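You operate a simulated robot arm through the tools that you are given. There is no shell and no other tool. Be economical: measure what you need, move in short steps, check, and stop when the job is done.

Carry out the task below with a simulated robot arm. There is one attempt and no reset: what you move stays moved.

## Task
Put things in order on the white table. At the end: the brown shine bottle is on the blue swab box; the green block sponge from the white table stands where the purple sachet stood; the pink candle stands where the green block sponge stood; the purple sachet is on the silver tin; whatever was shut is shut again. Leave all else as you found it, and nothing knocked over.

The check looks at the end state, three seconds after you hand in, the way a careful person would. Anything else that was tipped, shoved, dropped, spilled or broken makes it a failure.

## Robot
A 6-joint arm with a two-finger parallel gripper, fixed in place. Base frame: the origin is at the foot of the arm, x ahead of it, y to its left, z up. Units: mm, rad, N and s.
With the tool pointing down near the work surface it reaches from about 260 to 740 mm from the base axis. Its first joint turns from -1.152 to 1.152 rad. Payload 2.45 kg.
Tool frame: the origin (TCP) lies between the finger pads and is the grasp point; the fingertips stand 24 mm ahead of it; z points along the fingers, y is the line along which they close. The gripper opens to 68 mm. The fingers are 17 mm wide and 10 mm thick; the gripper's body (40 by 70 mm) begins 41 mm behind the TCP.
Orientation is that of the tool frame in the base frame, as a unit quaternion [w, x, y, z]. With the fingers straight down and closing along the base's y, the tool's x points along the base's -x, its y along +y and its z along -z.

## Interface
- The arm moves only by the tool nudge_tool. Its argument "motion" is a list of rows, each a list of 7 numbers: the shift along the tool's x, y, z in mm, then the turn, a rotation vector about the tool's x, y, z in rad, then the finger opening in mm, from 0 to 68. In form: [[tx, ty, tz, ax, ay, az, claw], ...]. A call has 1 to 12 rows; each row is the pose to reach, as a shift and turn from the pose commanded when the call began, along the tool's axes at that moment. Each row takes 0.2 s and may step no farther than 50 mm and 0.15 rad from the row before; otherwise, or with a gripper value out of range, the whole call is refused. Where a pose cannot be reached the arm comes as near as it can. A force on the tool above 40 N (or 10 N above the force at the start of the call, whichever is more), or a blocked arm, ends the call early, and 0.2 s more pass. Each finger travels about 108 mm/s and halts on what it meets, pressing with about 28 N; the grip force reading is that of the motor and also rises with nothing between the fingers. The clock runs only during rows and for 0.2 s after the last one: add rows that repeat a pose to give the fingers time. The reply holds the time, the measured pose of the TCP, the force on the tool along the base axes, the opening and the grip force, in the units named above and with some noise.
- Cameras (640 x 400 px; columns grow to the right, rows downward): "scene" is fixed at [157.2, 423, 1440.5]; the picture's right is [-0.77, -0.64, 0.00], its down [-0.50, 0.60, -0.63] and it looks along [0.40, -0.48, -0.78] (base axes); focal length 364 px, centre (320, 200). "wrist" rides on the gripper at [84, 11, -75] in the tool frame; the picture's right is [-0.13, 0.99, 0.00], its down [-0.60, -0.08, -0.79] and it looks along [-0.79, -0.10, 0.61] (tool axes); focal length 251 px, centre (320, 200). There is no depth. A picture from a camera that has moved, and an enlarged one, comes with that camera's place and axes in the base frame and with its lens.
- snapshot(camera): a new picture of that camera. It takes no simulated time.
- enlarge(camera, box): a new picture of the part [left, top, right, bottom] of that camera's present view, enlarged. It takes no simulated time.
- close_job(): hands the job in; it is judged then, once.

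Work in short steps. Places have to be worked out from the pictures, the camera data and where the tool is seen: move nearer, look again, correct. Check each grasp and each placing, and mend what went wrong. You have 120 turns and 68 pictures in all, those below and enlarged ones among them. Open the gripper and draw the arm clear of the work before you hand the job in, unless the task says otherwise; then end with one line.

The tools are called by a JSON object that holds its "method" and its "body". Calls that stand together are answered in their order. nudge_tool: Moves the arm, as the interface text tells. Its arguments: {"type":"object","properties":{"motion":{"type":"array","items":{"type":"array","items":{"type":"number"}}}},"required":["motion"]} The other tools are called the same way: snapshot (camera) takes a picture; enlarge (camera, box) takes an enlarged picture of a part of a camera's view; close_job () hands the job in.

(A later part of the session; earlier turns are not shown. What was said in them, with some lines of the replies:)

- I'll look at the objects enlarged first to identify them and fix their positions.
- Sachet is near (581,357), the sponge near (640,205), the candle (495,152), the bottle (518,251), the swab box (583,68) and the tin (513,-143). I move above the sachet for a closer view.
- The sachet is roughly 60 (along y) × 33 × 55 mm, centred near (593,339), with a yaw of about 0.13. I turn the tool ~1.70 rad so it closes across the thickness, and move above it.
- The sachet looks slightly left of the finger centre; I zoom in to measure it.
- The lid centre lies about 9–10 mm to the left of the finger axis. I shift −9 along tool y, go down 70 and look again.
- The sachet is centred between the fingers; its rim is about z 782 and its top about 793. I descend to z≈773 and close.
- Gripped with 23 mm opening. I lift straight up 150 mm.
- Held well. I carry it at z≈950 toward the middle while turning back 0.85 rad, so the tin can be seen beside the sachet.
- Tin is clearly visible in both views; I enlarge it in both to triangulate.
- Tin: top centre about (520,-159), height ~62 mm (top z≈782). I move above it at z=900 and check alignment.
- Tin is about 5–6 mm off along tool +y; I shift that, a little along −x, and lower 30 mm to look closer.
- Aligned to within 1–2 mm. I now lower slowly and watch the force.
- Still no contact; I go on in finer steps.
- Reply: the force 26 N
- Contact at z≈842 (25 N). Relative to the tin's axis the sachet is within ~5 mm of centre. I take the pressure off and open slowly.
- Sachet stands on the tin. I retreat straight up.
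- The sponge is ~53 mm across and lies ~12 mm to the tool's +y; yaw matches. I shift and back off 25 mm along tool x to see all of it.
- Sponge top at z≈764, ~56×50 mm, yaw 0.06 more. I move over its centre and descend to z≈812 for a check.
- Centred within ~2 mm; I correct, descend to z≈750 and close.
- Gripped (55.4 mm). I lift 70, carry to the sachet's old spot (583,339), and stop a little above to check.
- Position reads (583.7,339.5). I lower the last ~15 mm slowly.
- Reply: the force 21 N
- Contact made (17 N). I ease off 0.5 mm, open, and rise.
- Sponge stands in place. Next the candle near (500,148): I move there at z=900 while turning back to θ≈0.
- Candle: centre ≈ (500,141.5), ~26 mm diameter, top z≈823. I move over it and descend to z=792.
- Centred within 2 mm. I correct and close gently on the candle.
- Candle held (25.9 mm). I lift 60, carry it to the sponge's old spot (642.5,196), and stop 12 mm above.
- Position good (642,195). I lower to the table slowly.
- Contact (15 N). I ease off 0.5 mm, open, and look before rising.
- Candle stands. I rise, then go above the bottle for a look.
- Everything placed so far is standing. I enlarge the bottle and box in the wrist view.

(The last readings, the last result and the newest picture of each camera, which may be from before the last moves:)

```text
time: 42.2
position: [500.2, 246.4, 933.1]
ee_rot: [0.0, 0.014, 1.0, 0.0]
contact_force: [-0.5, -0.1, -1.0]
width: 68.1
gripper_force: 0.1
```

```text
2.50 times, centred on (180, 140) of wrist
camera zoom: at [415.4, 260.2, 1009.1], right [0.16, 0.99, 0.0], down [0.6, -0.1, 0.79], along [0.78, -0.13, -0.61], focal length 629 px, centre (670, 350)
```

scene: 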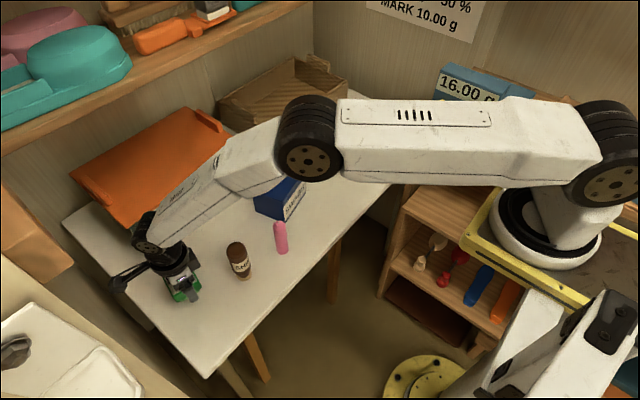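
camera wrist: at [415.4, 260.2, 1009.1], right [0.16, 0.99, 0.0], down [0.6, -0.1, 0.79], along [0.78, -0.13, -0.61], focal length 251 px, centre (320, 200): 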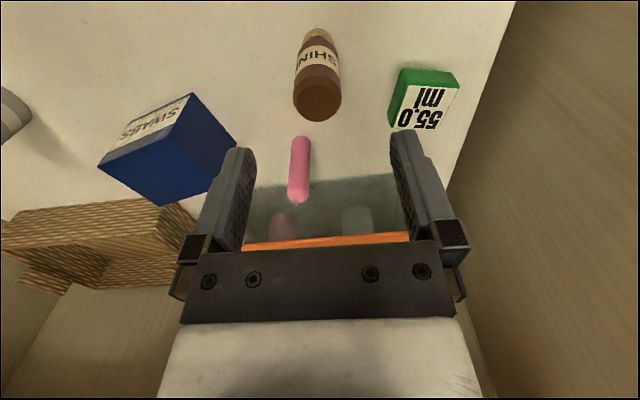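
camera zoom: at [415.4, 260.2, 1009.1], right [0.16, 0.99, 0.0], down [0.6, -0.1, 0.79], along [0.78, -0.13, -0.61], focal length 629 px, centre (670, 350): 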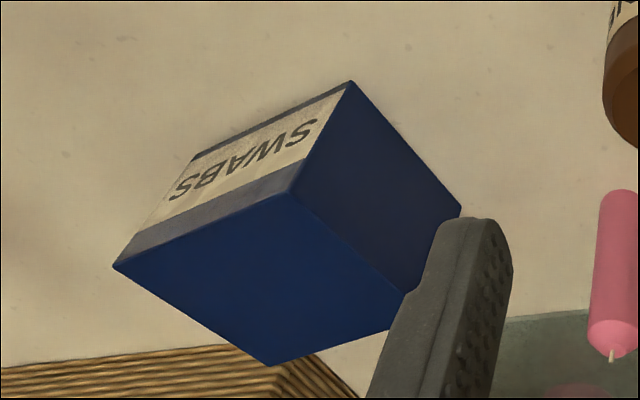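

Bottle axis ≈ (527.5,240.5), ~38 mm diameter, top z≈829. I move over it and stop at z≈865 to check.

{"method": "nudge_tool", "body": {"motion": [[-27, -4.2, 20, 0, 0, 0, 68], [-27, -4.2, 65, 0, 0, 0, 68], [-27, -4.2, 65, 0, 0, 0, 68]]}}

{"method": "snapshot", "body": {"camera": "wrist"}}

```text
time: 43.0
position: [526.4, 241.0, 866.8]
ee_rot: [0.0, 0.016, 1.0, -0.001]
contact_force: [-0.1, -0.5, 0.1]
width: 68.3
gripper_force: 0.0
```

```text
24 pictures are left
camera wrist: at [441.6, 254.1, 942.5], right [0.16, 0.99, 0.0], down [0.6, -0.1, 0.79], along [0.78, -0.13, -0.61], focal length 251 px, centre (320, 200)
```

wrist: 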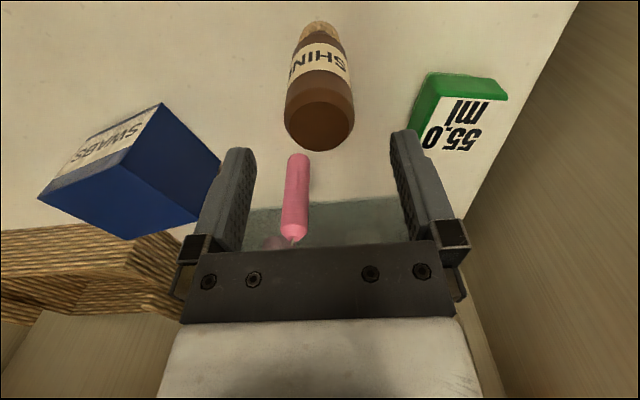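

Well centred. I descend to z≈797 and close.

{"method": "nudge_tool", "body": {"motion": [[0, 0, 25, 0, 0, 0, 68], [0, 0, 50, 0, 0, 0, 68], [0, 0, 68, 0, 0, 0, 68], [0, 0, 68, 0, 0, 0, 58], [0, 0, 68, 0, 0, 0, 48], [0, 0, 68, 0, 0, 0, 40], [0, 0, 68, 0, 0, 0, 32], [0, 0, 68, 0, 0, 0, 30], [0, 0, 68, 0, 0, 0, 30]]}}

{"method": "snapshot", "body": {"camera": "wrist"}}

```text
time: 45.0
position: [527.3, 238.9, 797.7]
ee_rot: [0.0, 0.015, 1.0, 0.0]
contact_force: [0.1, -0.5, -0.1]
width: 37.7
gripper_force: 28.0
```

```text
23 pictures are left
camera wrist: at [442.3, 254.1, 874.0], right [0.16, 0.99, 0.0], down [0.6, -0.1, 0.79], along [0.78, -0.13, -0.61], focal length 251 px, centre (320, 200)
```

wrist: 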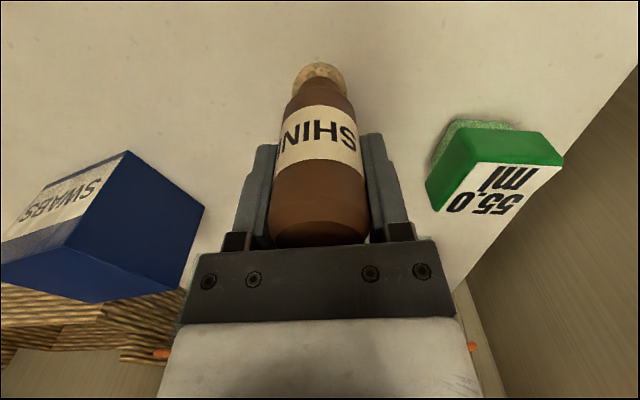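

Bottle held (37.7 mm). Box top is at z≈801, centre ≈ (605,38). I lift 133 and carry it above the box.

{"method": "nudge_tool", "body": {"motion": [[0, 0, -10, 0, 0, 0, 30], [0, 0, -50, 0, 0, 0, 30], [0, 0, -95, 0, 0, 0, 30], [0, 0, -133, 0, 0, 0, 30], [-16.7, -40, -133, 0, 0, 0, 30], [-33.4, -80, -133, 0, 0, 0, 30], [-50, -120, -133, 0, 0, 0, 30], [-66.8, -160, -133, 0, 0, 0, 30], [-83.5, -199.6, -133, 0, 0, 0, 30], [-83.5, -199.6, -110, 0, 0, 0, 30], [-83.5, -199.6, -110, 0, 0, 0, 30]]}}

{"method": "snapshot", "body": {"camera": "wrist"}}

{"method": "enlarge", "body": {"camera": "scene", "box": [200, 90, 392, 210]}}

```text
time: 47.4
position: [604.0, 36.9, 905.7]
ee_rot: [-0.001, 0.015, 1.0, 0.0]
contact_force: [-0.1, -0.5, -1.6]
width: 37.7
gripper_force: 28.3
```

```text
22 pictures are left
camera wrist: at [519.5, 51.1, 982.9], right [0.16, 0.99, 0.0], down [0.6, -0.1, 0.79], along [0.78, -0.13, -0.61], focal length 251 px, centre (320, 200)
```

wrist: 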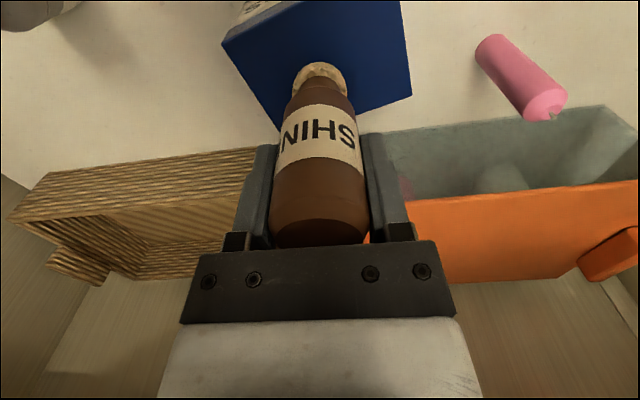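

```text
3.33 times, centred on (296, 150) of scene
camera zoom: at [157.2, 423.0, 1440.5], right [-0.77, -0.64, 0.0], down [-0.5, 0.6, -0.63], along [0.4, -0.48, -0.78], focal length 1213 px, centre (400, 367)
```

zoom: 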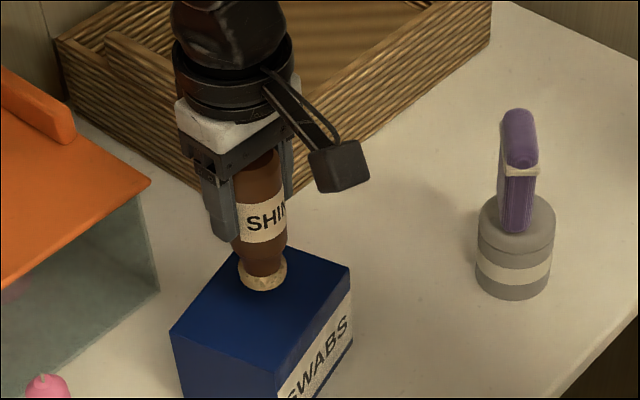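

Alignment over the box centre looks good. I lower: 24 mm, then feel for contact.

{"method": "nudge_tool", "body": {"motion": [[0, 0, 8, 0, 0, 0, 30], [0, 0, 15, 0, 0, 0, 30], [0, 0, 20, 0, 0, 0, 30], [0, 0, 23, 0, 0, 0, 30], [0, 0, 24, 0, 0, 0, 30]]}}

{"method": "enlarge", "body": {"camera": "scene", "box": [200, 90, 392, 210]}}

```text
time: 48.6
position: [604.9, 37.1, 883.7]
ee_rot: [0.002, 0.015, 1.0, -0.001]
contact_force: [-4.1, 0.3, 14.2]
width: 38.2
gripper_force: 27.5
```

```text
3.33 times, centred on (296, 150) of scene
camera zoom: at [156.8, 423.0, 1440.6], right [-0.77, -0.64, 0.0], down [-0.5, 0.6, -0.63], along [0.4, -0.48, -0.78], focal length 1213 px, centre (400, 367)
```

zoom: 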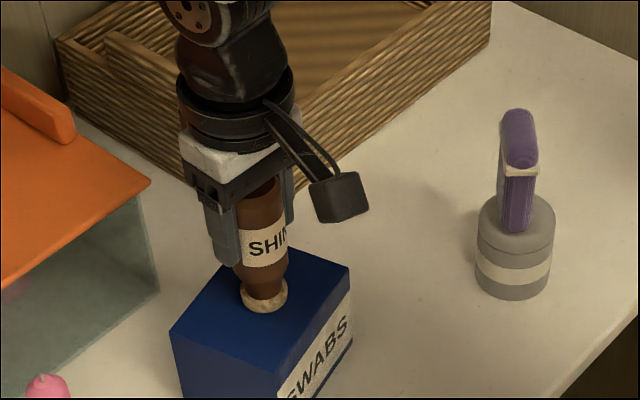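

Contact at z≈883 (14 N), upright at the box centre. I ease off and open slowly.

{"method": "nudge_tool", "body": {"motion": [[0, 0, -0.6, 0, 0, 0, 36], [0, 0, -0.6, 0, 0, 0, 40], [0, 0, -0.6, 0, 0, 0, 48], [0, 0, -0.6, 0, 0, 0, 58], [0, 0, -0.6, 0, 0, 0, 66], [0, 0, -0.6, 0, 0, 0, 68]]}}

{"method": "snapshot", "body": {"camera": "wrist"}}

```text
time: 50.0
position: [605.5, 37.5, 882.1]
ee_rot: [0.0, 0.014, 1.0, 0.0]
contact_force: [-0.7, 0.4, 0.2]
width: 68.0
gripper_force: 0.0
```

```text
19 pictures are left
camera wrist: at [519.9, 51.7, 959.4], right [0.16, 0.99, 0.0], down [0.6, -0.1, 0.79], along [0.78, -0.13, -0.61], focal length 251 px, centre (320, 200)
```

wrist: 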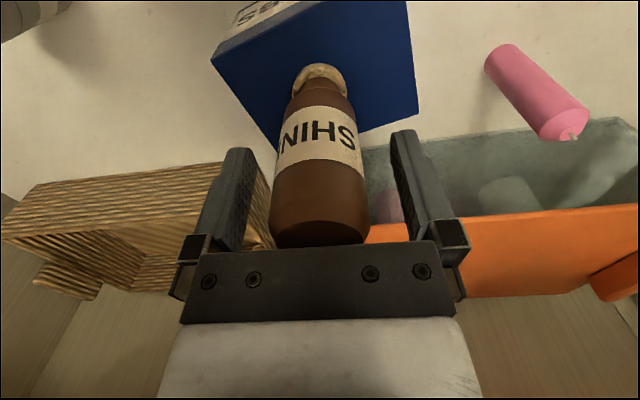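

Bottle stands freely. I rise straight up, then draw back toward the base, and take final pictures.

{"method": "nudge_tool", "body": {"motion": [[0, 0, -15, 0, 0, 0, 68], [0, 0, -50, 0, 0, 0, 68], [0, 0, -95, 0, 0, 0, 68], [0, 0, -140, 0, 0, 0, 68], [0, 0, -180, 0, 0, 0, 68], [45, 0, -190, 0, 0, 0, 68], [90, 0, -195, 0, 0, 0, 68], [135, 10, -200, 0, 0, 0, 68], [180, 20, -200, 0, 0, 0, 68], [190, 40, -200, 0, 0, 0, 68], [190, 60, -200, 0, 0, 0, 68], [190, 60, -200, 0, 0, 0, 68]]}}

{"method": "snapshot", "body": {"camera": "scene"}}

{"method": "snapshot", "body": {"camera": "wrist"}}

{"method": "enlarge", "body": {"camera": "scene", "box": [140, 110, 396, 310]}}

```text
time: 52.6
position: [415.4, 102.8, 1084.3]
ee_rot: [0.0, 0.015, 1.0, 0.0]
contact_force: [0.1, 0.3, -0.3]
width: 68.2
gripper_force: 0.1
```

```text
18 pictures are left
```

scene: 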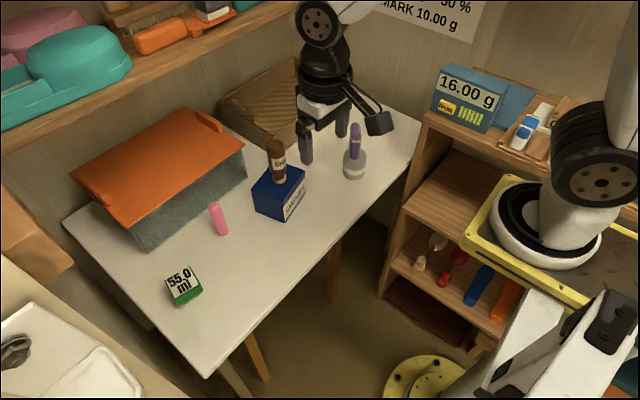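

```text
17 pictures are left
camera wrist: at [330.6, 117.0, 1159.9], right [0.16, 0.99, 0.0], down [0.6, -0.1, 0.79], along [0.78, -0.13, -0.61], focal length 251 px, centre (320, 200)
```

wrist: 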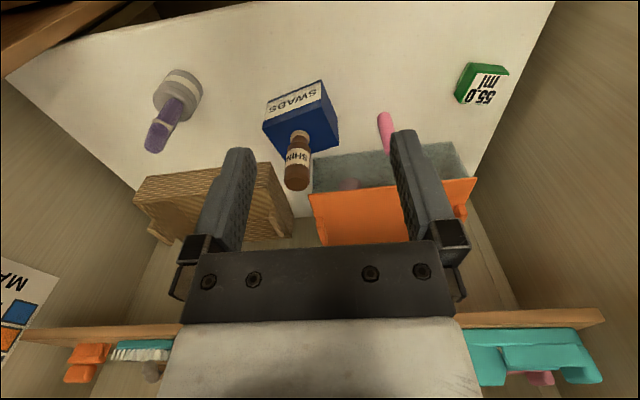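

```text
2.00 times, centred on (268, 210) of scene
camera zoom: at [157.2, 423.0, 1440.5], right [-0.77, -0.64, 0.0], down [-0.5, 0.6, -0.63], along [0.4, -0.48, -0.78], focal length 728 px, centre (424, 180)
```

zoom: 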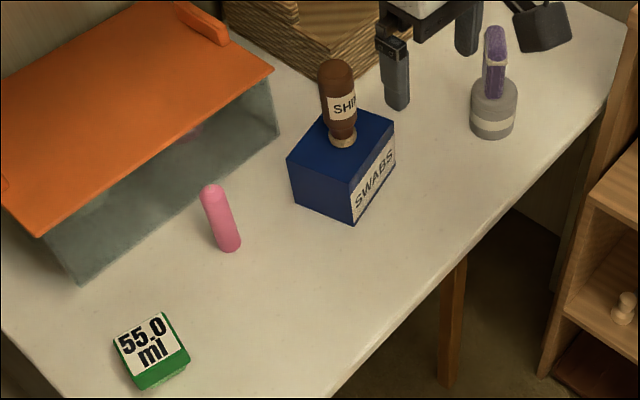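

All five items match the request and everything stands; the box lid is untouched and the arm is clear with the gripper open. Handing in.

{"method": "close_job", "body": {}}

```text
The job is handed in.
```

The job is handed in: the bottle is on the swab box, the sponge is where the sachet was, the candle is where the sponge was, and the sachet is on the tin. Nothing was opened or knocked over, and all of it was standing in the final pictures.
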